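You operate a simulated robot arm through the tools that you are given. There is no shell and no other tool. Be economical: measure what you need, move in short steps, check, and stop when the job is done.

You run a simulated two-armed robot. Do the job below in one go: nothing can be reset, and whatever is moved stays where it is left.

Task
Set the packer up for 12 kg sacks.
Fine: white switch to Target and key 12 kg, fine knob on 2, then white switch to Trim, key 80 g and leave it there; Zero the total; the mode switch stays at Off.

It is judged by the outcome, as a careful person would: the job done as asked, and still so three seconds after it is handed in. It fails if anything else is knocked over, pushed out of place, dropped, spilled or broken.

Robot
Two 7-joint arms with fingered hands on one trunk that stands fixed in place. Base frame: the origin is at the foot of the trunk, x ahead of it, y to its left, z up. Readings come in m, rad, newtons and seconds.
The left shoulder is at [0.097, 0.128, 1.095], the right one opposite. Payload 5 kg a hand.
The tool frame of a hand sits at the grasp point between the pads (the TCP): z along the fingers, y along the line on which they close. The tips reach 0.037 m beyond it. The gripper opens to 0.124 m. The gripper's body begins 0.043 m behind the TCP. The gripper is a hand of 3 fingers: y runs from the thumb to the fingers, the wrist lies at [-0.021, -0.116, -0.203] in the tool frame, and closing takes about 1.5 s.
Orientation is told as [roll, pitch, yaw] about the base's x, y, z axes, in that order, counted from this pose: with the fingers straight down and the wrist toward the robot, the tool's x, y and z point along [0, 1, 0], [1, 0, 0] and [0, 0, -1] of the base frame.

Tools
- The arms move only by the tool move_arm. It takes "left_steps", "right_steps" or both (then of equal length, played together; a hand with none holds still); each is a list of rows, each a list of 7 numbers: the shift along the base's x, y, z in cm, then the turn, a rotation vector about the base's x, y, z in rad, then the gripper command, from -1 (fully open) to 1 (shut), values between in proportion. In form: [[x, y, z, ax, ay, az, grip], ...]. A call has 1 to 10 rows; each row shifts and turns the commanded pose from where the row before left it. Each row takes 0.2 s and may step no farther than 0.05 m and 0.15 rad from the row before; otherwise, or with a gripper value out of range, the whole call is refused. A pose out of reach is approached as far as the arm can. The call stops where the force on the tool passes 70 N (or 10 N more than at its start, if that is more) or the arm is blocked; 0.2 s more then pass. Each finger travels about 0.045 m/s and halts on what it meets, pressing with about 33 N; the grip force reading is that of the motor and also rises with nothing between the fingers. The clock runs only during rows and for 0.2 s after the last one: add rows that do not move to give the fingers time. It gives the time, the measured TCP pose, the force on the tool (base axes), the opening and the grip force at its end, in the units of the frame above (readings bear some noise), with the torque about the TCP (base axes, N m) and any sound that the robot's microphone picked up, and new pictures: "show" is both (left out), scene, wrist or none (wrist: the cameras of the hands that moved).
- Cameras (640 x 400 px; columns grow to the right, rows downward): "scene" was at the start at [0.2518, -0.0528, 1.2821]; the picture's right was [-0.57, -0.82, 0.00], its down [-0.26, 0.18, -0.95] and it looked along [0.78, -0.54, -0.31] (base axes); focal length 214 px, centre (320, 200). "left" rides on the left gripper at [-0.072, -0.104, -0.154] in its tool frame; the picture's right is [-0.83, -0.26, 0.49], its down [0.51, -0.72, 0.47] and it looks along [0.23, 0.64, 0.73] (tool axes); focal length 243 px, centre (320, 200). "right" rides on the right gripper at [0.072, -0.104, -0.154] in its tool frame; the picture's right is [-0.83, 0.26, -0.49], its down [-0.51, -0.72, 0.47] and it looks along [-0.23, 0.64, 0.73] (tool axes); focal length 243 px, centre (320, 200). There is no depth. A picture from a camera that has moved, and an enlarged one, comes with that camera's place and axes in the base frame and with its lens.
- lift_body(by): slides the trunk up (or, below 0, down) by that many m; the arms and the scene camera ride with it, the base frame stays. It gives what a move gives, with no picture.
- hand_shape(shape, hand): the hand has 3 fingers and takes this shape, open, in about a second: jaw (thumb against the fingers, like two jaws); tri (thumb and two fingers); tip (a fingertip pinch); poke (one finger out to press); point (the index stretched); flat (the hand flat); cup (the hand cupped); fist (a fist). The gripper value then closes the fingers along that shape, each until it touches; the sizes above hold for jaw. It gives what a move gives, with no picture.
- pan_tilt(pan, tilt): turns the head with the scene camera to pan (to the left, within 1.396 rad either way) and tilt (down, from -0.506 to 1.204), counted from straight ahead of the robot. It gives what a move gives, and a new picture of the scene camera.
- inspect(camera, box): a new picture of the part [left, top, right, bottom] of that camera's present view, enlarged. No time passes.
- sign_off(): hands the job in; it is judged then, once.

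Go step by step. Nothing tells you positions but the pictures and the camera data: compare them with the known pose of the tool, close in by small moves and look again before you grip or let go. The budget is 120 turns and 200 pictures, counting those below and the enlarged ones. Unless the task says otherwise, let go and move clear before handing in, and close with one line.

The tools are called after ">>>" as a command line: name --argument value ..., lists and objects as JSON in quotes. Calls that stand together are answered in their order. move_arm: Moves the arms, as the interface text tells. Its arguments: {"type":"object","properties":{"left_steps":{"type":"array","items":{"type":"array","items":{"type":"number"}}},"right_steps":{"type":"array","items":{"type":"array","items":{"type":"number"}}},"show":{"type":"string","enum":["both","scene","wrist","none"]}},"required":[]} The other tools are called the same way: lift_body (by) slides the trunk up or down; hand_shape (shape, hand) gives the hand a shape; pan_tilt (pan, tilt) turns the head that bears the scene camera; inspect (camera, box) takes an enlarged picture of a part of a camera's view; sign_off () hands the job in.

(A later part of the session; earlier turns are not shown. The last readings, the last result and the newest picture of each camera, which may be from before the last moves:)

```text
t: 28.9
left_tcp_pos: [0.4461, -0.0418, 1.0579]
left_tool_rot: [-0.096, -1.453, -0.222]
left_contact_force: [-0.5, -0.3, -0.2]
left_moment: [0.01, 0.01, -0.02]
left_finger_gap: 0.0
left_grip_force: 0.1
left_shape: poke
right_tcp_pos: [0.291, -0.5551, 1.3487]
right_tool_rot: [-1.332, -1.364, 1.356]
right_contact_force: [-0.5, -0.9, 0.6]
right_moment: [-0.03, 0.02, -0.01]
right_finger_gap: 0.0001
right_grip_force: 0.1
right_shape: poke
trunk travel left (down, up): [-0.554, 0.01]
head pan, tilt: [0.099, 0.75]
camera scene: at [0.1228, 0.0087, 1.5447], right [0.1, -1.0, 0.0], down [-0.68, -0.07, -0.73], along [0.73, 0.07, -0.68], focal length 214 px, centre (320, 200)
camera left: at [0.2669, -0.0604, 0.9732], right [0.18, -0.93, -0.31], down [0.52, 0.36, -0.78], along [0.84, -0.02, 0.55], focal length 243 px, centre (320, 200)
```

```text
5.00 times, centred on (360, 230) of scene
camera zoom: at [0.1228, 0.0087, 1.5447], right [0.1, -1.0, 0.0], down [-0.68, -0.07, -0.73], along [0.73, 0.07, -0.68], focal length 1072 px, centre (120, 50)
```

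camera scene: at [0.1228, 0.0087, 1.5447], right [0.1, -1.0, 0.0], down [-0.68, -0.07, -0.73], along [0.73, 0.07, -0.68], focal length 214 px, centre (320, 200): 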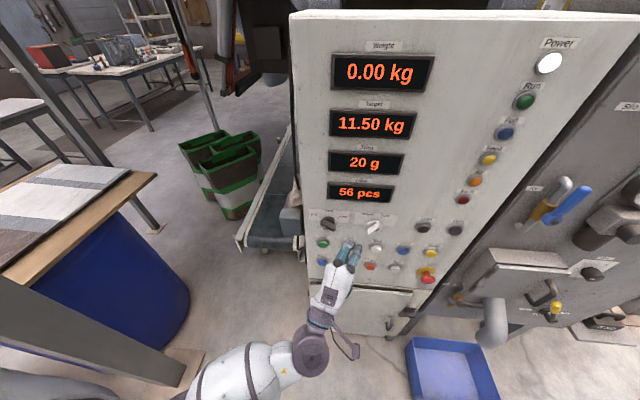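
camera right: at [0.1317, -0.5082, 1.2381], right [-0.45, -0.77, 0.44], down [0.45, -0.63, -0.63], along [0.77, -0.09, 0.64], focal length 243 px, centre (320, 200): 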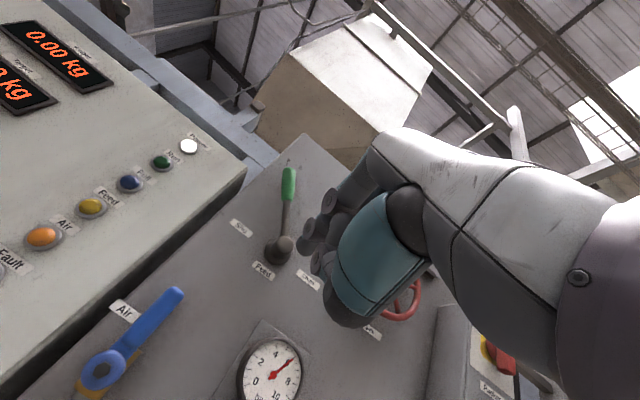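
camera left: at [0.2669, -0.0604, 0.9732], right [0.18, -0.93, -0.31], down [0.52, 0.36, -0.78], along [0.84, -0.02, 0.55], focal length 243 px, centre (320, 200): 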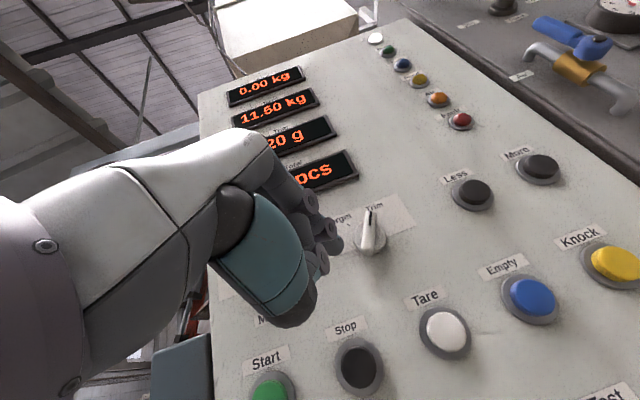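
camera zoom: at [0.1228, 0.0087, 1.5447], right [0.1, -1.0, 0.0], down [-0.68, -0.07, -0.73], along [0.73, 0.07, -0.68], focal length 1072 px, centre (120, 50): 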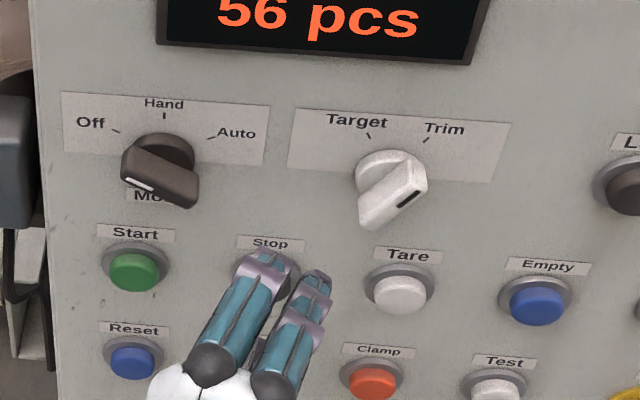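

The tip is where computed. Next I advance 4.5 cm so it overlaps the bar's depth, left of its lower end, and then push right in small steps.

>>> move_arm --left_steps '[[1.5, 0, 0, 0, 0, 0, -1], [1.5, 0, 0, 0, 0, 0, -1], [1.5, 0, 0, 0, 0, 0, -1], [0, 0, 0, 0, 0, 0, -1]]' --show "none"

>>> inspect --camera "scene" --box '[310, 200, 410, 260]'

>>> inspect --camera "left" --box '[260, 160, 460, 300]'

```text
t: 29.9
left_tcp_pos: [0.4901, -0.0417, 1.0574]
left_tool_rot: [-0.096, -1.454, -0.219]
left_contact_force: [-0.5, -0.5, -0.1]
left_moment: [-0.01, 0.03, 0.0]
left_finger_gap: 0.0
left_grip_force: 0.1
left_shape: poke
right_tcp_pos: [0.2899, -0.554, 1.3492]
right_tool_rot: [-1.331, -1.364, 1.355]
right_contact_force: [0.3, 0.7, 0.5]
right_moment: [0.01, 0.03, -0.03]
right_finger_gap: 0.0003
right_grip_force: 0.2
right_shape: poke
trunk travel left (down, up): [-0.554, 0.01]
head pan, tilt: [0.099, 0.75]
```

```text
6.40 times, centred on (360, 230) of scene
camera zoom: at [0.1229, 0.0085, 1.5447], right [0.1, -1.0, 0.0], down [-0.68, -0.07, -0.73], along [0.73, 0.07, -0.68], focal length 1373 px, centre (64, 8)
```

zoom: 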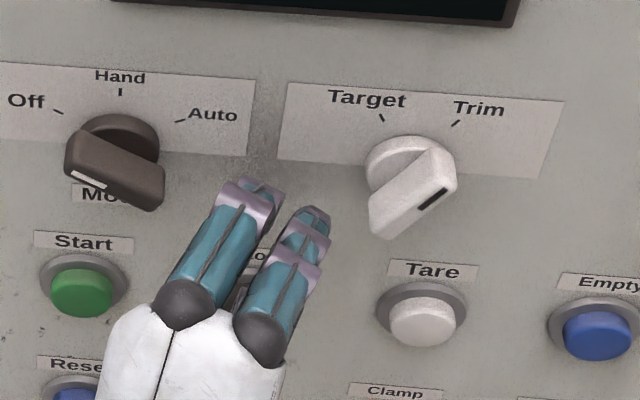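

```text
2.86 times, centred on (360, 230) of left
camera zoom: at [0.3117, -0.0605, 0.9738], right [0.18, -0.93, -0.31], down [0.52, 0.36, -0.78], along [0.84, -0.02, 0.55], focal length 693 px, centre (206, 114)
```

zoom: 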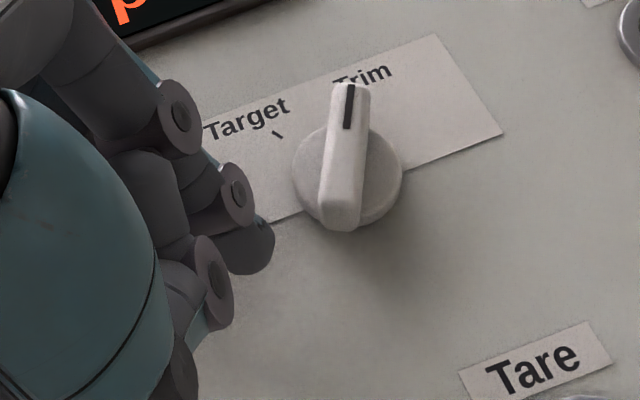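

The tip is level with the lower end of the bar, about 2 cm to its left. I raise 0.6 cm and push right in 1 cm steps.

>>> move_arm --left_steps '[[0.3, -0.5, 0.6, 0, 0, 0, -1], [0, -1, 0, 0, 0, 0, -1], [0, -1, 0, 0, 0, 0, -1], [0, -1, 0, 0, 0, 0, -1], [0, -0.7, 0, 0, 0, 0, -1]]' --show "none"

>>> inspect --camera "scene" --box '[310, 200, 410, 260]'

>>> inspect --camera "left" --box '[260, 160, 460, 300]'

```text
t: 31.1
left_tcp_pos: [0.4943, -0.0786, 1.0628]
left_tool_rot: [-0.125, -1.454, -0.182]
left_contact_force: [-0.6, 34.6, -6.9]
left_moment: [0.13, 0.14, 0.68]
left_finger_gap: 0.0
left_grip_force: 0.0
left_shape: poke
right_tcp_pos: [0.2914, -0.5485, 1.3505]
right_tool_rot: [-1.328, -1.362, 1.355]
right_contact_force: [0.0, 0.9, -0.8]
right_moment: [0.01, -0.05, -0.01]
right_finger_gap: 0.0
right_grip_force: 0.0
right_shape: poke
trunk travel left (down, up): [-0.554, 0.01]
head pan, tilt: [0.099, 0.75]
```

```text
6.40 times, centred on (360, 230) of scene
camera zoom: at [0.1241, 0.0154, 1.5444], right [0.1, -1.0, 0.0], down [-0.68, -0.07, -0.73], along [0.73, 0.07, -0.68], focal length 1373 px, centre (64, 8)
```

zoom: 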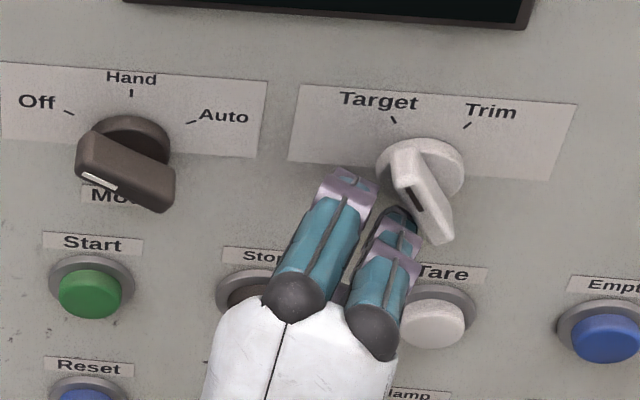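

```text
2.86 times, centred on (360, 230) of left
camera zoom: at [0.3162, -0.0974, 0.9793], right [0.18, -0.93, -0.3], down [0.52, 0.36, -0.78], along [0.84, -0.02, 0.55], focal length 693 px, centre (206, 114)
```

zoom: 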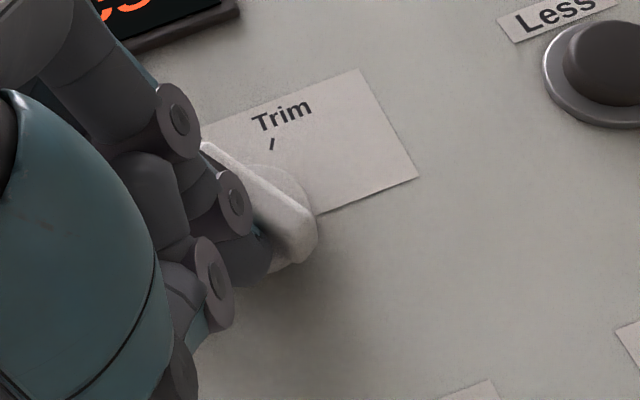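

The switch turned to Target. I back off left, pull out, and look.

>>> move_arm --left_steps '[[0, 1.5, 0, 0, 0, 0, -1], [0, 1.5, 0, 0, 0, 0, -1], [-2.5, 0, 0, 0, 0, 0, -1], [-3, 0, 0, 0, 0, 0, -1], [0, 0, 0, 0, 0, 0, -1]]' --show "none"

>>> inspect --camera "scene" --box '[310, 190, 470, 290]'

```text
t: 32.3
left_tcp_pos: [0.4399, -0.0545, 1.0631]
left_tool_rot: [-0.099, -1.451, -0.218]
left_contact_force: [-0.4, 0.0, 0.6]
left_moment: [-0.02, -0.02, -0.03]
left_finger_gap: 0.0002
left_grip_force: 0.1
left_shape: poke
right_tcp_pos: [0.2917, -0.5546, 1.348]
right_tool_rot: [-1.326, -1.365, 1.351]
right_contact_force: [0.5, -0.2, -0.7]
right_moment: [0.0, 0.01, 0.01]
right_finger_gap: 0.0
right_grip_force: 0.1
right_shape: poke
trunk travel left (down, up): [-0.554, 0.01]
head pan, tilt: [0.099, 0.75]
```

```text
4.00 times, centred on (390, 240) of scene
camera zoom: at [0.1244, 0.0089, 1.5446], right [0.1, -1.0, 0.0], down [-0.68, -0.07, -0.73], along [0.73, 0.07, -0.68], focal length 858 px, centre (40, 40)
```

zoom: 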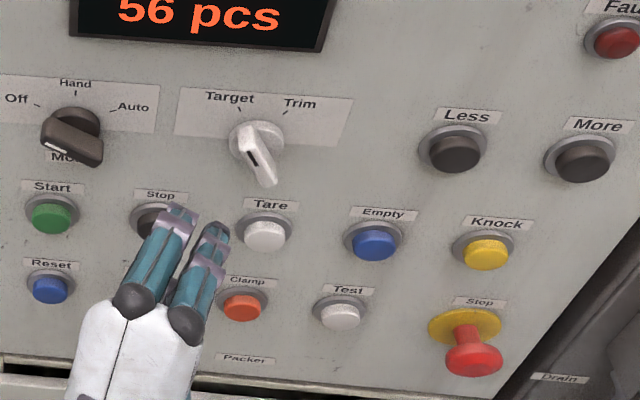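

The switch now points to Target. More is at about (0.534, −0.326, 1.081); I bring the fingertip in front of it.

>>> move_arm --left_steps '[[-2, -2, 0.5, 0, 0, 0, -1], [0, -4, 0.5, 0, 0, 0, -1], [0, -4, 0.5, 0, 0, 0, -1], [0, -4, 0.5, 0, 0, 0, -1], [0, -4, 0.1, 0, 0, 0, -1], [0, -4, 0, 0, 0, 0, -1], [2, -3, 0, 0, 0, 0, -1], [1, 0, 0, 0, 0, 0, -1], [0, 0, 0, 0, 0, 0, -1]]' --show "wrist"

>>> inspect --camera "scene" --box '[370, 190, 530, 290]'

```text
t: 34.3
left_tcp_pos: [0.4484, -0.3056, 1.0849]
left_tool_rot: [-0.094, -1.453, -0.22]
left_contact_force: [0.0, 0.0, -0.6]
left_moment: [0.01, -0.01, 0.0]
left_finger_gap: 0.0
left_grip_force: 0.1
left_shape: poke
right_tcp_pos: [0.29, -0.5553, 1.3473]
right_tool_rot: [-1.33, -1.366, 1.355]
right_contact_force: [-0.1, -0.2, -0.3]
right_moment: [0.02, 0.02, 0.03]
right_finger_gap: 0.0001
right_grip_force: 0.1
right_shape: poke
trunk travel left (down, up): [-0.554, 0.01]
head pan, tilt: [0.099, 0.75]
camera left: at [0.2697, -0.3235, 1.0012], right [0.18, -0.93, -0.31], down [0.52, 0.36, -0.78], along [0.84, -0.02, 0.55], focal length 243 px, centre (320, 200)
```

left: 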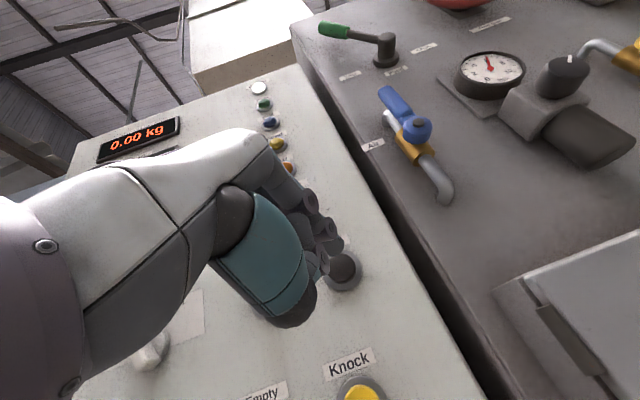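

```text
4.00 times, centred on (450, 240) of scene
camera zoom: at [0.123, 0.0081, 1.5447], right [0.1, -1.0, 0.0], down [-0.68, -0.07, -0.73], along [0.73, 0.07, -0.68], focal length 858 px, centre (-200, 40)
```

zoom: 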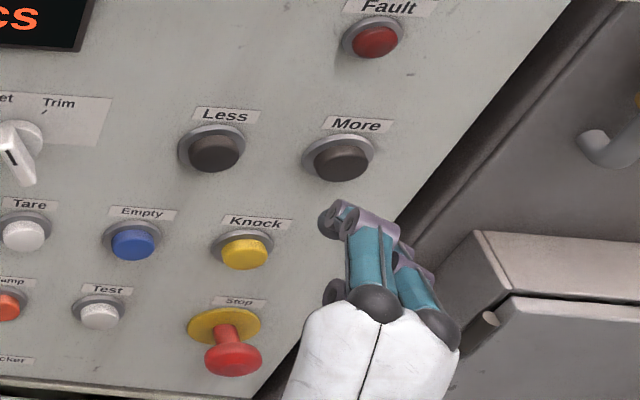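

More lines up with the fingertip (≈5 cm ahead). I advance and then press in small steps.

>>> move_arm --left_steps '[[2, 0, 0, 0, 0, 0, -1], [2, 0, 0, 0, 0, 0, -1], [0.5, 0, 0, 0, 0, 0, -1], [0, 0, 0, 0, 0, 0, -1]]' --show "wrist"

>>> inspect --camera "scene" --box '[310, 90, 510, 250]'

```text
t: 35.3
left_tcp_pos: [0.4947, -0.3051, 1.0839]
left_tool_rot: [-0.096, -1.454, -0.219]
left_contact_force: [-4.1, -0.6, -0.9]
left_moment: [-0.01, 0.05, -0.01]
left_finger_gap: 0.0
left_grip_force: 0.1
left_shape: poke
right_tcp_pos: [0.2915, -0.5546, 1.3482]
right_tool_rot: [-1.331, -1.363, 1.355]
right_contact_force: [0.2, 0.3, 0.2]
right_moment: [-0.01, 0.0, -0.02]
right_finger_gap: 0.0
right_grip_force: 0.2
right_shape: poke
trunk travel left (down, up): [-0.554, 0.01]
head pan, tilt: [0.099, 0.75]
heard: click
camera left: at [0.315, -0.3228, 1.0013], right [0.18, -0.93, -0.31], down [0.52, 0.36, -0.78], along [0.84, -0.02, 0.55], focal length 243 px, centre (320, 200)
```

left: 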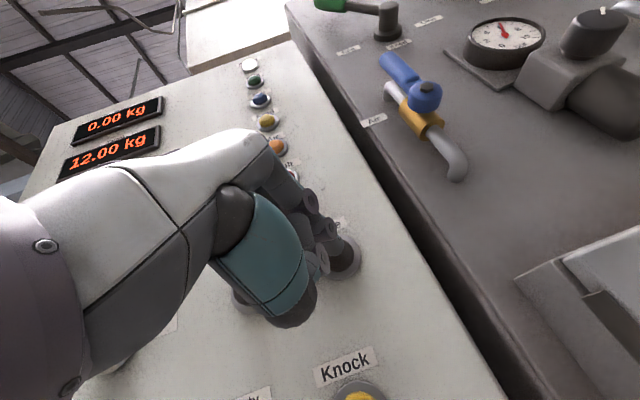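

```text
2.50 times, centred on (410, 170) of scene
camera zoom: at [0.123, 0.0085, 1.5447], right [0.1, -1.0, 0.0], down [-0.68, -0.07, -0.73], along [0.73, 0.07, -0.68], focal length 536 px, centre (95, 275)
```

zoom: 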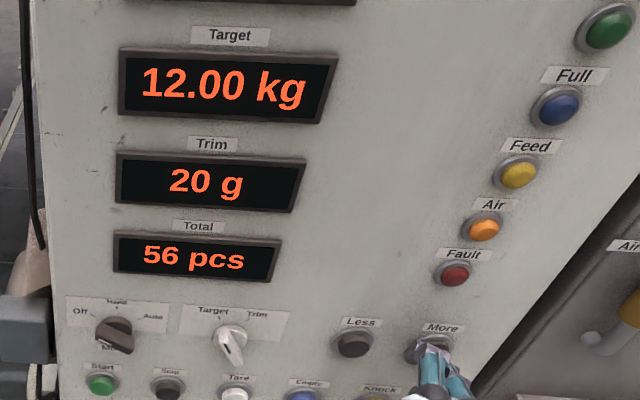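

One click brought the target to 12.00 kg. I retract straight away and go clear, then check the readout stays.

>>> move_arm --left_steps '[[-3, 0, 0, 0, 0, 0, -1], [-3, 0, 0, 0, 0, 0, -1], [0, 0, 0, 0, 0, 0, -1]]' --show "none"

>>> inspect --camera "scene" --box '[310, 90, 510, 250]'

>>> inspect --camera "left" --box '[480, 100, 640, 400]'

```text
t: 36.1
left_tcp_pos: [0.4356, -0.3045, 1.0854]
left_tool_rot: [-0.095, -1.451, -0.218]
left_contact_force: [-0.7, 0.4, 0.1]
left_moment: [-0.01, 0.01, 0.01]
left_finger_gap: 0.0003
left_grip_force: 0.0
left_shape: poke
right_tcp_pos: [0.2905, -0.5556, 1.348]
right_tool_rot: [-1.326, -1.364, 1.352]
right_contact_force: [0.5, 0.3, -0.4]
right_moment: [-0.02, -0.03, 0.0]
right_finger_gap: 0.0002
right_grip_force: 0.0
right_shape: poke
trunk travel left (down, up): [-0.554, 0.01]
head pan, tilt: [0.099, 0.75]
```

```text
2.50 times, centred on (410, 170) of scene
camera zoom: at [0.1241, 0.0084, 1.5446], right [0.1, -1.0, 0.0], down [-0.68, -0.07, -0.73], along [0.73, 0.07, -0.68], focal length 536 px, centre (95, 275)
```

zoom: 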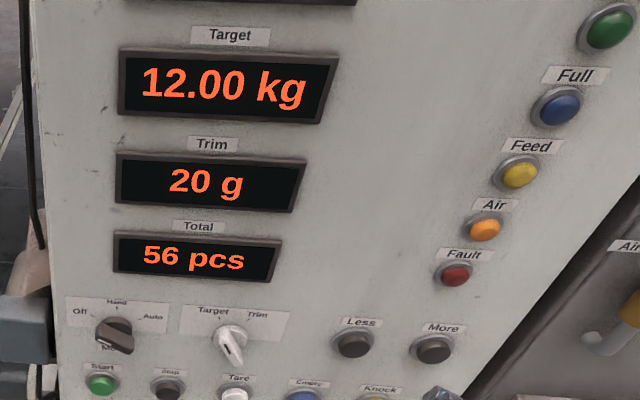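

```text
1.33 times, centred on (560, 250) of left
camera zoom: at [0.2566, -0.3225, 1.0008], right [0.18, -0.93, -0.31], down [0.52, 0.36, -0.78], along [0.84, -0.02, 0.55], focal length 324 px, centre (0, 133)
```

zoom: 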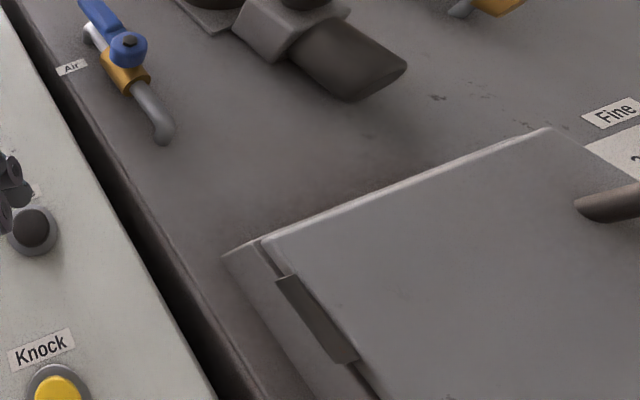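

Target holds at 12.00 kg. I bring the left hand back toward the switch side and aim the head at the Fine knob.

>>> move_arm --left_steps '[[-2, 3, 0, 0, 0, 0, -1], [-1, 4, 0, 0, 0, 0, -1], [0, 4.5, 0, 0, 0, 0, -1], [0, 4.5, 0, 0, 0, 0, -1], [0, 4.5, 0, 0, 0, 0, -1], [0, 4, 0, 0, 0, 0, -1]]' --show "none"

>>> pan_tilt --pan -0.95 --tilt 0.6

>>> inspect --camera "scene" --box '[270, 140, 390, 240]'

```text
t: 37.5
left_tcp_pos: [0.4037, -0.0594, 1.0848]
left_tool_rot: [-0.106, -1.455, -0.209]
left_contact_force: [0.1, 0.5, 0.4]
left_moment: [-0.03, 0.01, -0.03]
left_finger_gap: 0.0
left_grip_force: 0.0
left_shape: poke
right_tcp_pos: [0.2906, -0.5538, 1.3495]
right_tool_rot: [-1.334, -1.363, 1.359]
right_contact_force: [0.2, -0.1, 0.0]
right_moment: [-0.01, 0.01, -0.04]
right_finger_gap: 0.0
right_grip_force: 0.1
right_shape: poke
trunk travel left (down, up): [-0.554, 0.01]
head pan, tilt: [0.099, 0.75]
```

```text
t: 38.8
left_tcp_pos: [0.405, -0.0607, 1.084]
left_tool_rot: [-0.092, -1.452, -0.221]
left_contact_force: [0.1, -0.4, -0.2]
left_moment: [0.02, 0.0, 0.0]
left_finger_gap: 0.0
left_grip_force: 0.0
left_shape: poke
right_tcp_pos: [0.2903, -0.5549, 1.3475]
right_tool_rot: [-1.331, -1.367, 1.354]
right_contact_force: [0.0, 0.8, -0.3]
right_moment: [-0.01, 0.03, 0.0]
right_finger_gap: 0.0
right_grip_force: 0.1
right_shape: poke
trunk travel left (down, up): [-0.554, 0.01]
head pan, tilt: [-0.949, 0.6]
camera scene: at [0.0923, -0.0718, 1.5575], right [-0.81, -0.58, 0.0], down [-0.33, 0.46, -0.82], along [0.48, -0.67, -0.57], focal length 214 px, centre (320, 200)
```

scene: 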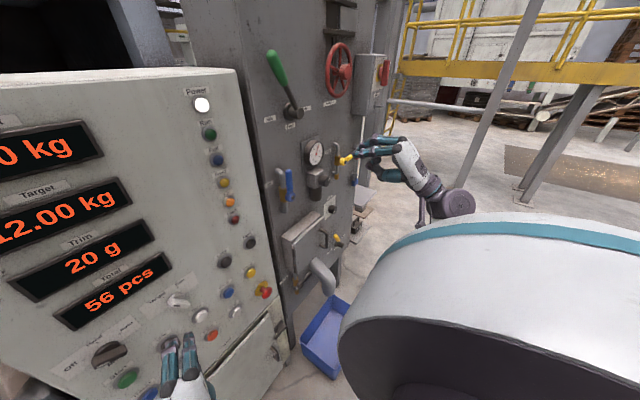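

```text
4.00 times, centred on (330, 190) of scene
camera zoom: at [0.0923, -0.0718, 1.5575], right [-0.81, -0.58, 0.0], down [-0.33, 0.46, -0.82], along [0.48, -0.67, -0.57], focal length 858 px, centre (280, 240)
```

zoom: 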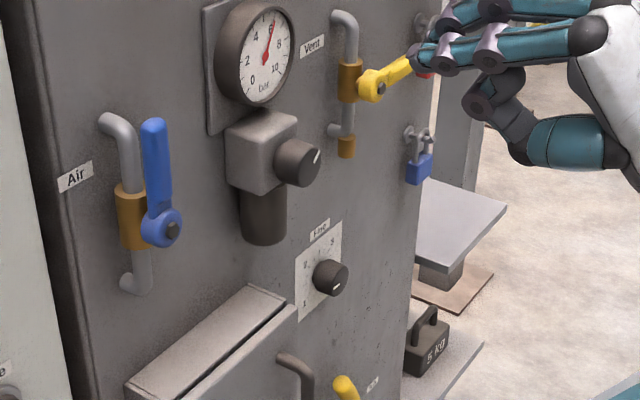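

The Fine knob is at about (0.52, −0.776, 0.94): 1 lower left, 2 upper left, 3 upper right, pointer now toward lower right (about 4). I open the right hand as jaws and bring it down in front of the knob, keeping well back from the panel.

>>> hand_shape --hand "right" --shape "jaw"

>>> move_arm --right_steps '[[0.5, -2.5, -4, 0, 0, 0, -1], [0.5, -2.5, -4, 0, 0, 0, -1], [0.5, -2.5, -4, 0, 0, 0, -1], [0.5, -2.5, -4, 0, 0, 0, -1], [0.5, -2.5, -4, 0, 0, 0, -1], [0.5, -2.5, -4, 0, 0, 0, -1], [0.5, -2.5, -4, 0, 0, 0, -1], [0.5, -2.5, -4, 0, 0, 0, -1], [0.5, -2, -4, 0, 0, 0, -1]]' --show "both"

```text
t: 39.7
left_tcp_pos: [0.4055, -0.0591, 1.0844]
left_tool_rot: [-0.094, -1.451, -0.218]
left_contact_force: [0.6, -0.3, 0.7]
left_moment: [-0.01, -0.01, 0.01]
left_finger_gap: 0.0001
left_grip_force: 0.1
left_shape: poke
right_tcp_pos: [0.2909, -0.5551, 1.3476]
right_tool_rot: [-1.329, -1.365, 1.353]
right_contact_force: [-0.1, -0.1, -0.2]
right_moment: [0.04, -0.01, 0.0]
right_finger_gap: 0.1236
right_grip_force: 0.1
right_shape: jaw
trunk travel left (down, up): [-0.554, 0.01]
head pan, tilt: [-0.949, 0.6]
```

```text
t: 41.7
left_tcp_pos: [0.4039, -0.0618, 1.0846]
left_tool_rot: [-0.087, -1.452, -0.229]
left_contact_force: [0.3, -0.6, -0.2]
left_moment: [-0.03, -0.01, 0.0]
left_finger_gap: 0.0
left_grip_force: 0.1
left_shape: poke
right_tcp_pos: [0.3355, -0.7757, 0.9867]
right_tool_rot: [-1.331, -1.366, 1.355]
right_contact_force: [-0.2, -0.4, -1.0]
right_moment: [-0.03, 0.0, 0.0]
right_finger_gap: 0.124
right_grip_force: 0.1
right_shape: jaw
trunk travel left (down, up): [-0.554, 0.01]
head pan, tilt: [-0.949, 0.6]
camera scene: at [0.0927, -0.0732, 1.5574], right [-0.81, -0.58, 0.0], down [-0.33, 0.46, -0.82], along [0.48, -0.67, -0.57], focal length 214 px, centre (320, 200)
camera right: at [0.1768, -0.7282, 0.8774], right [-0.46, -0.77, 0.44], down [0.45, -0.63, -0.63], along [0.77, -0.09, 0.64], focal length 243 px, centre (320, 200)
```

scene: 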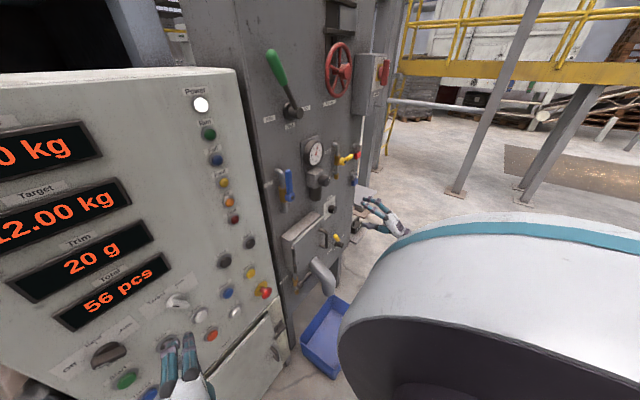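
right: 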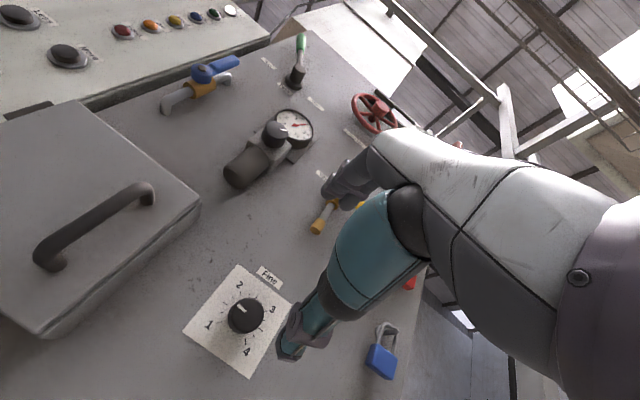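

>>> inspect --camera "right" --box '[170, 250, 330, 390]'

>>> inspect --camera "scene" --box '[290, 170, 410, 260]'

```text
2.86 times, centred on (250, 320) of right
camera zoom: at [0.1768, -0.7282, 0.8774], right [-0.46, -0.77, 0.44], down [0.45, -0.63, -0.63], along [0.77, -0.09, 0.64], focal length 693 px, centre (520, -143)
```

zoom: 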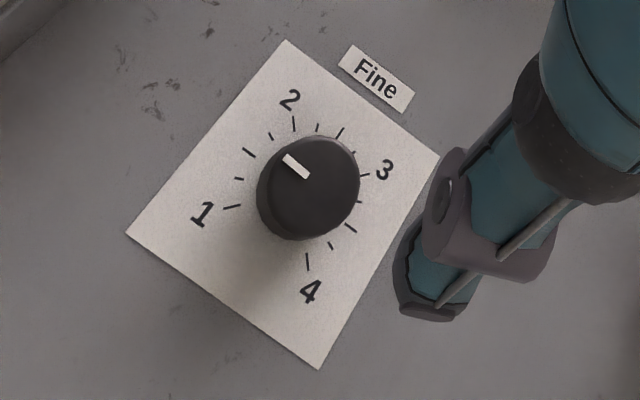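

```text
4.44 times, centred on (350, 215) of scene
camera zoom: at [0.0927, -0.0732, 1.5574], right [-0.81, -0.58, 0.0], down [-0.33, 0.46, -0.82], along [0.48, -0.67, -0.57], focal length 953 px, centre (187, 133)
```

zoom: 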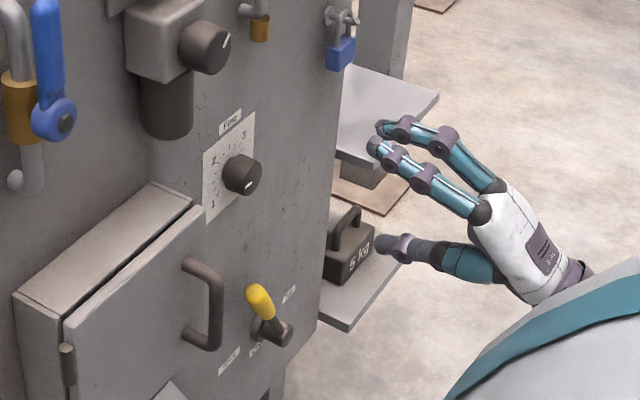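

I have a clear view: the pointer sits at about 1.6, so it needs roughly +0.63 rad clockwise to reach 2. Knob center is (0.52, −0.776, 0.939). I pre-roll the hand counter-clockwise, level it with the knob and look again.

>>> move_arm --right_steps '[[1, 0, -1.2, -0.13, 0, 0, -1], [1, 0, -1.2, -0.13, 0, 0, -1], [2, 0, -1.2, -0.13, 0, 0, -0.5], [2, 0, -1.1, -0.13, 0, 0, -0.3], [0, 0, 0, 0, 0, 0, -0.3], [0, 0, 0, 0, 0, 0, -0.3]]' --show "wrist"

>>> inspect --camera "scene" --box '[290, 170, 410, 260]'

```text
t: 43.1
left_tcp_pos: [0.4057, -0.0605, 1.085]
left_tool_rot: [-0.094, -1.451, -0.219]
left_contact_force: [0.0, 0.5, 0.6]
left_moment: [0.03, 0.01, -0.01]
left_finger_gap: 0.0001
left_grip_force: 0.2
left_shape: poke
right_tcp_pos: [0.3965, -0.7751, 0.9397]
right_tool_rot: [-1.492, -0.848, 1.503]
right_contact_force: [-1.0, 0.0, 1.2]
right_moment: [0.02, 0.0, -0.01]
right_finger_gap: 0.0812
right_grip_force: 0.1
right_shape: jaw
trunk travel left (down, up): [-0.554, 0.01]
head pan, tilt: [-0.949, 0.6]
camera right: at [0.2373, -0.7873, 0.8218], right [-0.46, -0.45, 0.77], down [0.45, -0.86, -0.23], along [0.77, 0.24, 0.6], focal length 243 px, centre (320, 200)
```

right: 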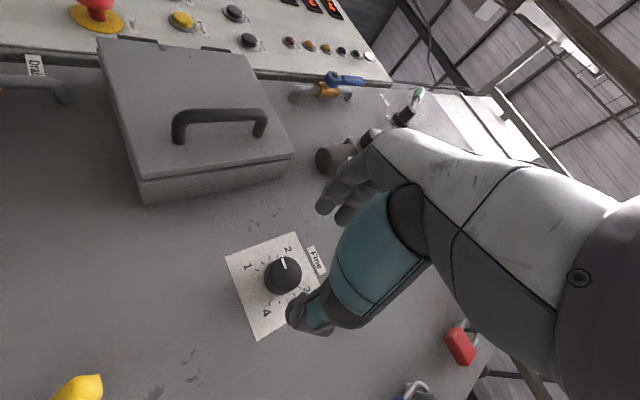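

```text
4.44 times, centred on (350, 215) of scene
camera zoom: at [0.0925, -0.0718, 1.5575], right [-0.81, -0.58, 0.0], down [-0.33, 0.46, -0.82], along [0.48, -0.67, -0.57], focal length 953 px, centre (187, 133)
```

zoom: 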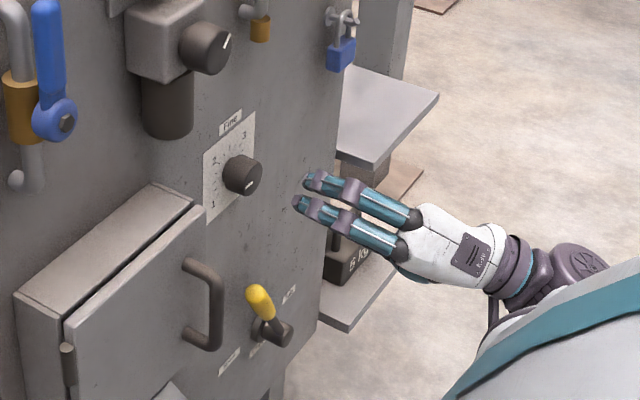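

The geometry lines up exactly with the knob. I advance straight in with the fingers open around it.

>>> move_arm --right_steps '[[2.5, 0, 0, 0, 0, 0, -0.3], [2.5, 0, 0, 0, 0, 0, -0.3], [2, 0, 0, 0, 0, 0, -0.3], [1.5, 0, 0, 0, 0, 0, -0.3], [1, 0, 0, 0, 0, 0, -0.3], [0.6, 0, 0, 0, 0, 0, -0.3]]' --show "wrist"

>>> inspect --camera "scene" --box '[290, 170, 410, 260]'

```text
t: 44.5
left_tcp_pos: [0.4038, -0.0601, 1.0831]
left_tool_rot: [-0.096, -1.45, -0.22]
left_contact_force: [-0.1, 0.1, 0.5]
left_moment: [0.0, 0.02, 0.0]
left_finger_gap: 0.0
left_grip_force: 0.1
left_shape: poke
right_tcp_pos: [0.498, -0.7755, 0.9403]
right_tool_rot: [-1.491, -0.85, 1.504]
right_contact_force: [-0.7, 0.1, 0.8]
right_moment: [0.0, -0.02, 0.0]
right_finger_gap: 0.0808
right_grip_force: 0.0
right_shape: jaw
trunk travel left (down, up): [-0.554, 0.01]
head pan, tilt: [-0.949, 0.6]
camera right: at [0.3375, -0.7876, 0.8225], right [-0.46, -0.45, 0.77], down [0.45, -0.86, -0.23], along [0.77, 0.24, 0.6], focal length 243 px, centre (320, 200)
```

right: 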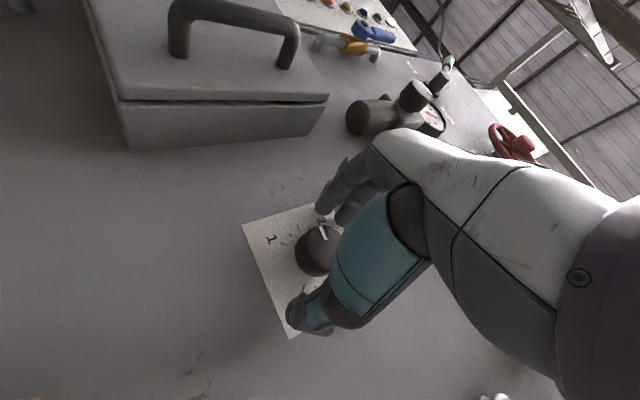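

```text
4.44 times, centred on (350, 215) of scene
camera zoom: at [0.0924, -0.0715, 1.5575], right [-0.81, -0.58, 0.0], down [-0.33, 0.46, -0.83], along [0.48, -0.67, -0.56], focal length 953 px, centre (187, 133)
```

zoom: 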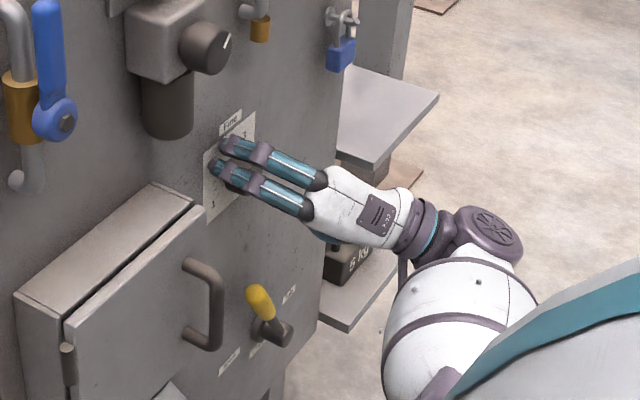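

The fingers and thumb straddle the knob. I close gently and wait for grip.

>>> move_arm --right_steps '[[0, 0, 0, 0, 0, 0, 0.2], [0, 0, 0, 0, 0, 0, 0.5], [0, 0, 0, 0, 0, 0, 0.8], [0, 0, 0, 0, 0, 0, 0.8], [0, 0, 0, 0, 0, 0, 0.8], [0, 0, 0, 0, 0, 0, 0.8]]' --show "wrist"

>>> inspect --camera "right" --box '[220, 180, 380, 350]'

```text
t: 45.9
left_tcp_pos: [0.4045, -0.0601, 1.0851]
left_tool_rot: [-0.095, -1.453, -0.222]
left_contact_force: [0.6, 0.4, 0.4]
left_moment: [-0.02, 0.0, 0.01]
left_finger_gap: 0.0
left_grip_force: 0.2
left_shape: poke
right_tcp_pos: [0.497, -0.7754, 0.941]
right_tool_rot: [-1.492, -0.851, 1.504]
right_contact_force: [0.3, -1.2, 0.7]
right_moment: [0.0, -0.04, 0.02]
right_finger_gap: 0.0324
right_grip_force: 32.8
right_shape: jaw
trunk travel left (down, up): [-0.554, 0.01]
head pan, tilt: [-0.949, 0.6]
camera right: at [0.3373, -0.7876, 0.8221], right [-0.46, -0.45, 0.77], down [0.45, -0.86, -0.23], along [0.77, 0.24, 0.6], focal length 243 px, centre (320, 200)
```

right: 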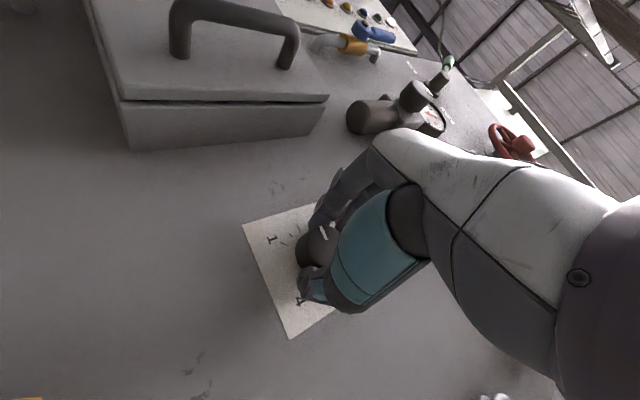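

```text
2.35 times, centred on (300, 265) of right
camera zoom: at [0.3373, -0.7876, 0.8221], right [-0.46, -0.45, 0.77], down [0.45, -0.86, -0.23], along [0.77, 0.24, 0.6], focal length 571 px, centre (367, 47)
```

zoom: 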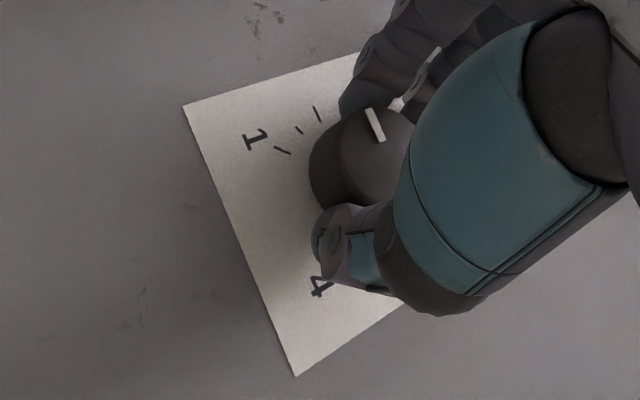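

Gripped firmly on a 32 mm width. I turn +0.64 rad about the forward axis (clockwise).

>>> move_arm --right_steps '[[0, 0, 0, 0.08, 0, 0, 0.8], [0, 0, 0, 0.08, 0, 0, 0.8], [0, 0, 0, 0.08, 0, 0, 0.8], [0, 0, 0, 0.08, 0, 0, 0.8], [0, 0, 0, 0.08, 0, 0, 0.8], [0, 0, 0, 0.08, 0, 0, 0.8], [0, 0, 0, 0.08, 0, 0, 0.8], [0, 0, 0, 0.08, 0, 0, 0.8], [0, 0, 0, 0, 0, 0, 0.8]]' --show "none"

>>> inspect --camera "right" --box '[220, 180, 380, 350]'

```text
t: 47.9
left_tcp_pos: [0.4044, -0.0597, 1.0849]
left_tool_rot: [-0.093, -1.453, -0.222]
left_contact_force: [0.4, -0.1, 0.3]
left_moment: [0.0, 0.02, -0.04]
left_finger_gap: 0.0
left_grip_force: 0.0
left_shape: poke
right_tcp_pos: [0.4973, -0.774, 0.9403]
right_tool_rot: [-1.046, -1.481, 1.07]
right_contact_force: [-0.3, -0.7, -1.8]
right_moment: [0.0, -0.01, -0.03]
right_finger_gap: 0.0321
right_grip_force: 32.6
right_shape: jaw
trunk travel left (down, up): [-0.554, 0.01]
head pan, tilt: [-0.949, 0.6]
```

```text
2.35 times, centred on (300, 265) of right
camera zoom: at [0.3374, -0.7141, 0.8376], right [-0.46, -0.82, 0.35], down [0.45, -0.55, -0.7], along [0.77, -0.16, 0.62], focal length 571 px, centre (367, 47)
```

zoom: 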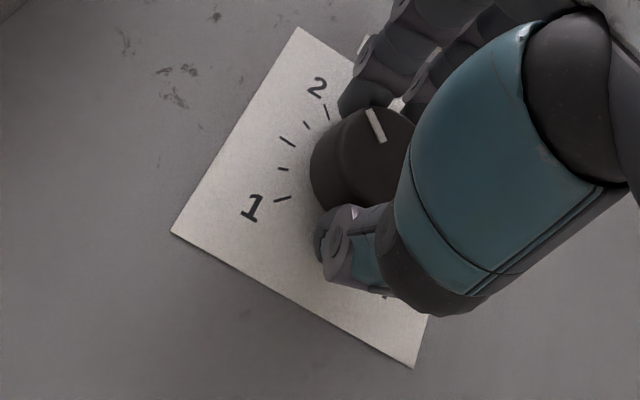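

The knob followed and the mark now aims near 2. I release, back straight out and check.

>>> move_arm --right_steps '[[0, 0, 0, 0, 0, 0, 0.2], [0, 0, 0, 0, 0, 0, -0.3], [0, 0, 0, 0, 0, 0, -0.3], [0, 0, 0, 0, 0, 0, -0.3], [0, 0, 0, 0, 0, 0, -0.3], [-2, 0, 0, 0, 0, 0, -0.3], [-3, 0, 0, 0, 0, 0, -0.3], [-3, 0, 0, 0, 0, 0, -0.3], [-3, 0, 0, 0, 0, 0, -0.3], [-3, 0, 0, 0, 0, 0, -0.3]]' --show "none"

>>> inspect --camera "right" --box '[200, 200, 350, 350]'

```text
t: 50.1
left_tcp_pos: [0.4037, -0.0595, 1.0844]
left_tool_rot: [-0.094, -1.453, -0.221]
left_contact_force: [0.6, 0.4, 0.2]
left_moment: [0.02, 0.03, 0.01]
left_finger_gap: 0.0001
left_grip_force: 0.0
left_shape: poke
right_tcp_pos: [0.3573, -0.7751, 0.9412]
right_tool_rot: [-1.053, -1.479, 1.08]
right_contact_force: [-0.6, 0.4, -0.3]
right_moment: [0.0, 0.01, 0.0]
right_finger_gap: 0.0802
right_grip_force: 0.0
right_shape: jaw
trunk travel left (down, up): [-0.554, 0.01]
head pan, tilt: [-0.949, 0.6]
```

```text
2.67 times, centred on (275, 275) of right
camera zoom: at [0.1974, -0.714, 0.838], right [-0.46, -0.82, 0.35], down [0.45, -0.55, -0.7], along [0.77, -0.16, 0.62], focal length 647 px, centre (440, 0)
```

zoom: 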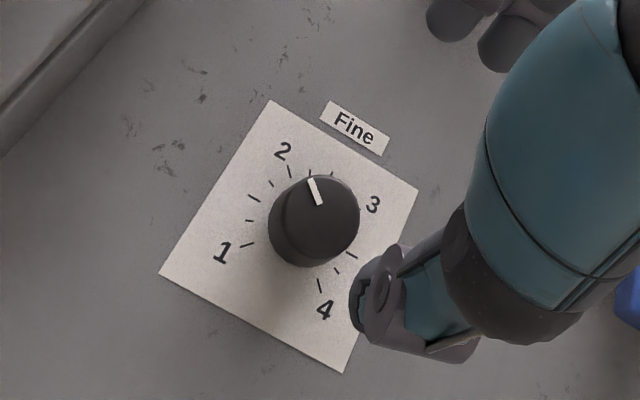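

>>> inspect --camera "right" --box '[245, 240, 315, 315]'

```text
5.33 times, centred on (280, 278) of right
camera zoom: at [0.1974, -0.714, 0.838], right [-0.46, -0.82, 0.35], down [0.45, -0.55, -0.7], along [0.77, -0.16, 0.62], focal length 1294 px, centre (533, -213)
```

zoom: 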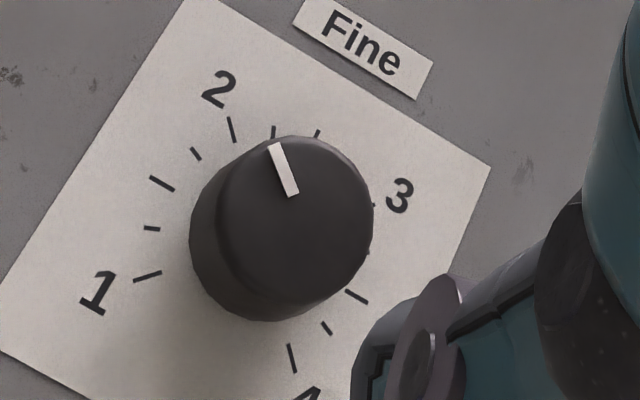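

The pointer is about 6° short of 2 (≈1.93). I regrip and add 0.11 rad, then check again.

>>> move_arm --right_steps '[[3, 0, 0, 0, 0, 0, -0.3], [3, 0, 0, 0, 0, 0, -0.3], [3, 0, 0, 0, 0, 0, -0.3], [3, 0, 0, 0, 0, 0, -0.3], [2, 0, 0, 0, 0, 0, -0.3], [0, 0, 0, 0, 0, 0, 0.8], [0, 0, 0, 0, 0, 0, 0.8], [0, 0, 0, 0, 0, 0, 0.8], [0, 0, 0, 0, 0, 0, 0.8], [0, 0, 0, 0, 0, 0, 0.8]]' --show "none"

>>> move_arm --right_steps '[[0, 0, 0, 0.055, 0, 0, 0.8], [0, 0, 0, 0.055, 0, 0, 0.8], [0, 0, 0, 0, 0, 0, 0.8], [0, 0, 0, 0, 0, 0, 0.2], [0, 0, 0, 0, 0, 0, -0.3], [0, 0, 0, 0, 0, 0, -0.3], [0, 0, 0, 0, 0, 0, -0.3], [0, 0, 0, 0, 0, 0, -0.3], [-3, 0, 0, 0, 0, 0, -0.3], [-3, 0, 0, 0, 0, 0, -0.3]]' --show "none"

>>> move_arm --right_steps '[[-3, 0, 0, 0, 0, 0, -0.3], [-3, 0, 0, 0, 0, 0, -0.3], [-2, 0, 0, 0, 0, 0, -0.3], [0, 0, 0, 0, 0, 0, -0.3]]' --show "none"

>>> inspect --camera "right" --box '[245, 240, 315, 315]'

```text
t: 52.3
left_tcp_pos: [0.4048, -0.0607, 1.0846]
left_tool_rot: [-0.095, -1.451, -0.219]
left_contact_force: [-0.5, 0.2, 0.5]
left_moment: [-0.02, 0.04, 0.01]
left_finger_gap: 0.0
left_grip_force: 0.0
left_shape: poke
right_tcp_pos: [0.4975, -0.7745, 0.9391]
right_tool_rot: [-1.043, -1.477, 1.074]
right_contact_force: [1.8, 0.5, -1.3]
right_moment: [0.02, -0.05, 0.02]
right_finger_gap: 0.0325
right_grip_force: 33.1
right_shape: jaw
trunk travel left (down, up): [-0.554, 0.01]
head pan, tilt: [-0.949, 0.6]
```

```text
t: 54.5
left_tcp_pos: [0.4041, -0.0587, 1.0837]
left_tool_rot: [-0.095, -1.454, -0.22]
left_contact_force: [-0.1, -0.4, 0.1]
left_moment: [0.01, 0.01, 0.0]
left_finger_gap: 0.0
left_grip_force: 0.1
left_shape: poke
right_tcp_pos: [0.4363, -0.7748, 0.9407]
right_tool_rot: [0.616, -1.518, -0.588]
right_contact_force: [0.8, 0.2, 0.1]
right_moment: [0.03, 0.01, -0.01]
right_finger_gap: 0.08
right_grip_force: 0.0
right_shape: jaw
trunk travel left (down, up): [-0.554, 0.01]
head pan, tilt: [-0.949, 0.6]
```

```text
t: 55.5
left_tcp_pos: [0.4041, -0.0605, 1.0842]
left_tool_rot: [-0.094, -1.454, -0.219]
left_contact_force: [-0.3, 1.1, 0.1]
left_moment: [-0.01, 0.05, 0.01]
left_finger_gap: 0.0
left_grip_force: 0.3
left_shape: poke
right_tcp_pos: [0.3567, -0.7741, 0.9413]
right_tool_rot: [0.616, -1.517, -0.587]
right_contact_force: [0.4, -0.2, -0.8]
right_moment: [0.0, 0.01, 0.02]
right_finger_gap: 0.0802
right_grip_force: 0.0
right_shape: jaw
trunk travel left (down, up): [-0.554, 0.01]
head pan, tilt: [-0.949, 0.6]
```

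```text
5.33 times, centred on (280, 278) of right
camera zoom: at [0.1966, -0.703, 0.8447], right [-0.46, -0.85, 0.26], down [0.45, -0.47, -0.76], along [0.77, -0.23, 0.6], focal length 1294 px, centre (533, -213)
```

zoom: 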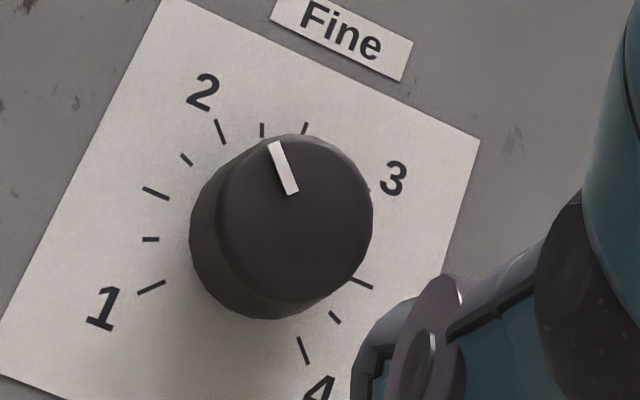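

The pointer is now dead on 2 (−45°). I back the right hand off a little, and bring the left fingertip to the left of the white switch bar's upper end to push it to Trim.

>>> move_arm --left_steps '[[0, 2.7, 1, 0, 0, 0, -1], [1.5, 0, 1.3, 0, 0, 0, -1], [2.5, 0, 0, 0, 0, 0, -1], [0, 0, 0, 0, 0, 0, -1]]' --right_steps '[[-2, 0, 0, 0, 0, 0, -0.3], [-2, 0, 0, 0, 0, 0, -0.3], [-2, 0, 0, 0, 0, 0, -0.3], [0, 0, 0, 0, 0, 0, -0.3]]' --show "none"

>>> pan_tilt --pan 0.1 --tilt 0.75

>>> inspect --camera "scene" --box '[310, 200, 410, 260]'

>>> inspect --camera "left" --box '[260, 160, 460, 300]'

```text
t: 56.5
left_tcp_pos: [0.444, -0.0338, 1.1069]
left_tool_rot: [-0.097, -1.453, -0.217]
left_contact_force: [0.6, -0.7, 0.2]
left_moment: [-0.01, -0.03, -0.03]
left_finger_gap: 0.0
left_grip_force: 0.0
left_shape: poke
right_tcp_pos: [0.2964, -0.7732, 0.9392]
right_tool_rot: [0.608, -1.52, -0.583]
right_contact_force: [0.4, -0.7, 0.4]
right_moment: [0.03, -0.02, 0.0]
right_finger_gap: 0.0805
right_grip_force: 0.1
right_shape: jaw
trunk travel left (down, up): [-0.554, 0.01]
head pan, tilt: [-0.949, 0.6]
```

```text
t: 57.8
left_tcp_pos: [0.4447, -0.0331, 1.1076]
left_tool_rot: [-0.094, -1.451, -0.221]
left_contact_force: [-0.2, -0.1, 0.4]
left_moment: [0.01, -0.01, 0.0]
left_finger_gap: 0.0002
left_grip_force: 0.1
left_shape: poke
right_tcp_pos: [0.2964, -0.7751, 0.9395]
right_tool_rot: [0.612, -1.518, -0.582]
right_contact_force: [-0.4, 0.4, 0.4]
right_moment: [-0.02, 0.01, 0.0]
right_finger_gap: 0.0802
right_grip_force: 0.0
right_shape: jaw
trunk travel left (down, up): [-0.554, 0.01]
head pan, tilt: [0.099, 0.75]
camera scene: at [0.1233, 0.0084, 1.5447], right [0.1, -1.0, 0.0], down [-0.68, -0.07, -0.73], along [0.73, 0.07, -0.68], focal length 214 px, centre (320, 200)
```

scene: 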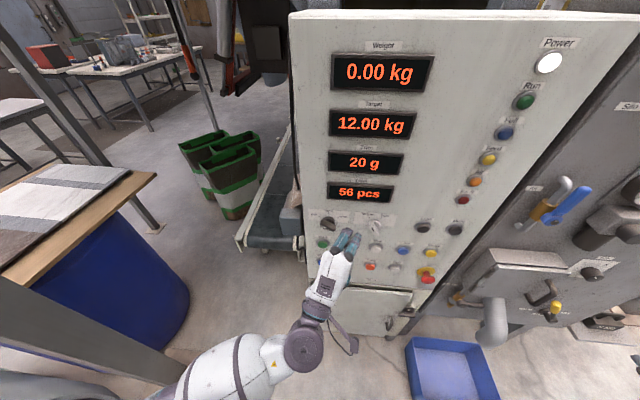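

```text
6.40 times, centred on (360, 230) of scene
camera zoom: at [0.1233, 0.0084, 1.5447], right [0.1, -1.0, 0.0], down [-0.68, -0.07, -0.73], along [0.73, 0.07, -0.68], focal length 1373 px, centre (64, 8)
```

zoom: 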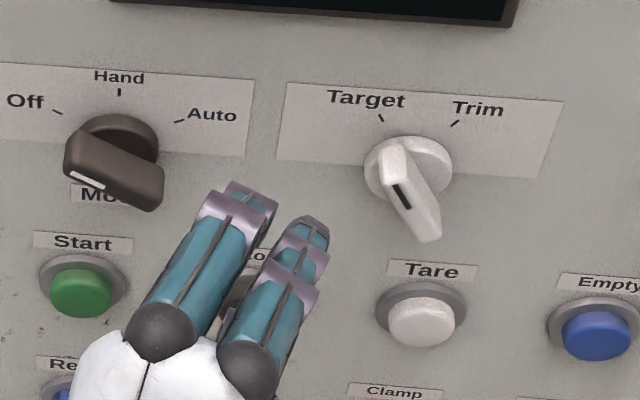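

```text
2.86 times, centred on (360, 230) of left
camera zoom: at [0.2658, -0.0518, 1.0232], right [0.18, -0.93, -0.31], down [0.52, 0.36, -0.78], along [0.84, -0.02, 0.55], focal length 693 px, centre (206, 114)
```

zoom: 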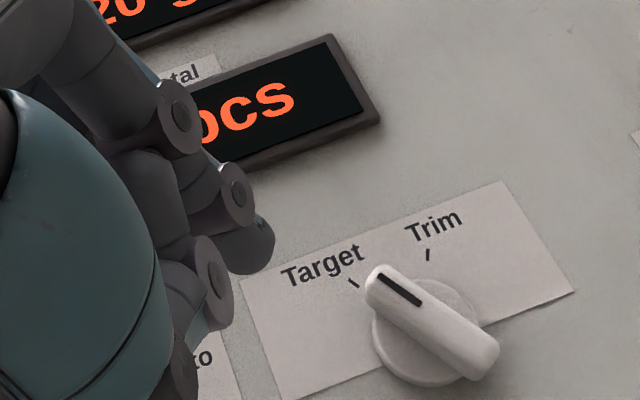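

The bar's upper end is around (0.51, −0.092, 1.094). I lower 1 cm, go in, and push right in small steps.

>>> move_arm --left_steps '[[0, 0, -1, 0, 0, 0, -1], [2, 0, 0, 0, 0, 0, -1], [2.3, 0, 0, 0, 0, 0, -1], [0, -1, 0, 0, 0, 0, -1], [0, -1, 0, 0, 0, 0, -1], [0, -1, 0, 0, 0, 0, -1], [0, -1, 0, 0, 0, 0, -1]]' --show "none"

>>> inspect --camera "scene" --box '[310, 200, 410, 260]'

>>> inspect --camera "left" --box '[260, 160, 460, 300]'

```text
t: 59.4
left_tcp_pos: [0.4854, -0.0731, 1.0991]
left_tool_rot: [-0.099, -1.457, -0.215]
left_contact_force: [-0.2, 1.3, 10.0]
left_moment: [-0.29, -0.27, 0.01]
left_finger_gap: 0.0
left_grip_force: 0.0
left_shape: poke
right_tcp_pos: [0.2958, -0.7743, 0.939]
right_tool_rot: [0.629, -1.52, -0.597]
right_contact_force: [0.5, -0.2, 0.1]
right_moment: [0.02, -0.04, 0.02]
right_finger_gap: 0.0801
right_grip_force: 0.1
right_shape: jaw
trunk travel left (down, up): [-0.554, 0.01]
head pan, tilt: [0.099, 0.75]
```

```text
6.40 times, centred on (360, 230) of scene
camera zoom: at [0.1224, 0.0082, 1.5449], right [0.1, -1.0, 0.0], down [-0.68, -0.07, -0.73], along [0.73, 0.07, -0.68], focal length 1373 px, centre (64, 8)
```

zoom: 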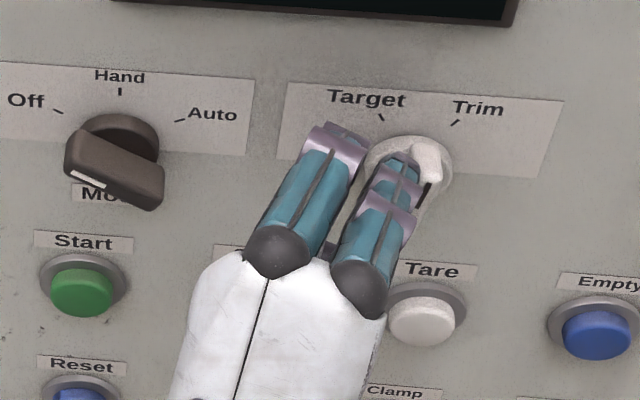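

```text
2.86 times, centred on (360, 230) of left
camera zoom: at [0.3077, -0.0913, 1.0154], right [0.18, -0.93, -0.31], down [0.52, 0.35, -0.78], along [0.83, -0.02, 0.55], focal length 693 px, centre (206, 114)
```

zoom: 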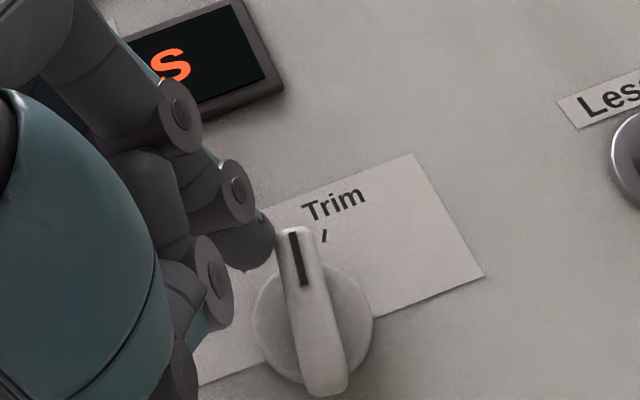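

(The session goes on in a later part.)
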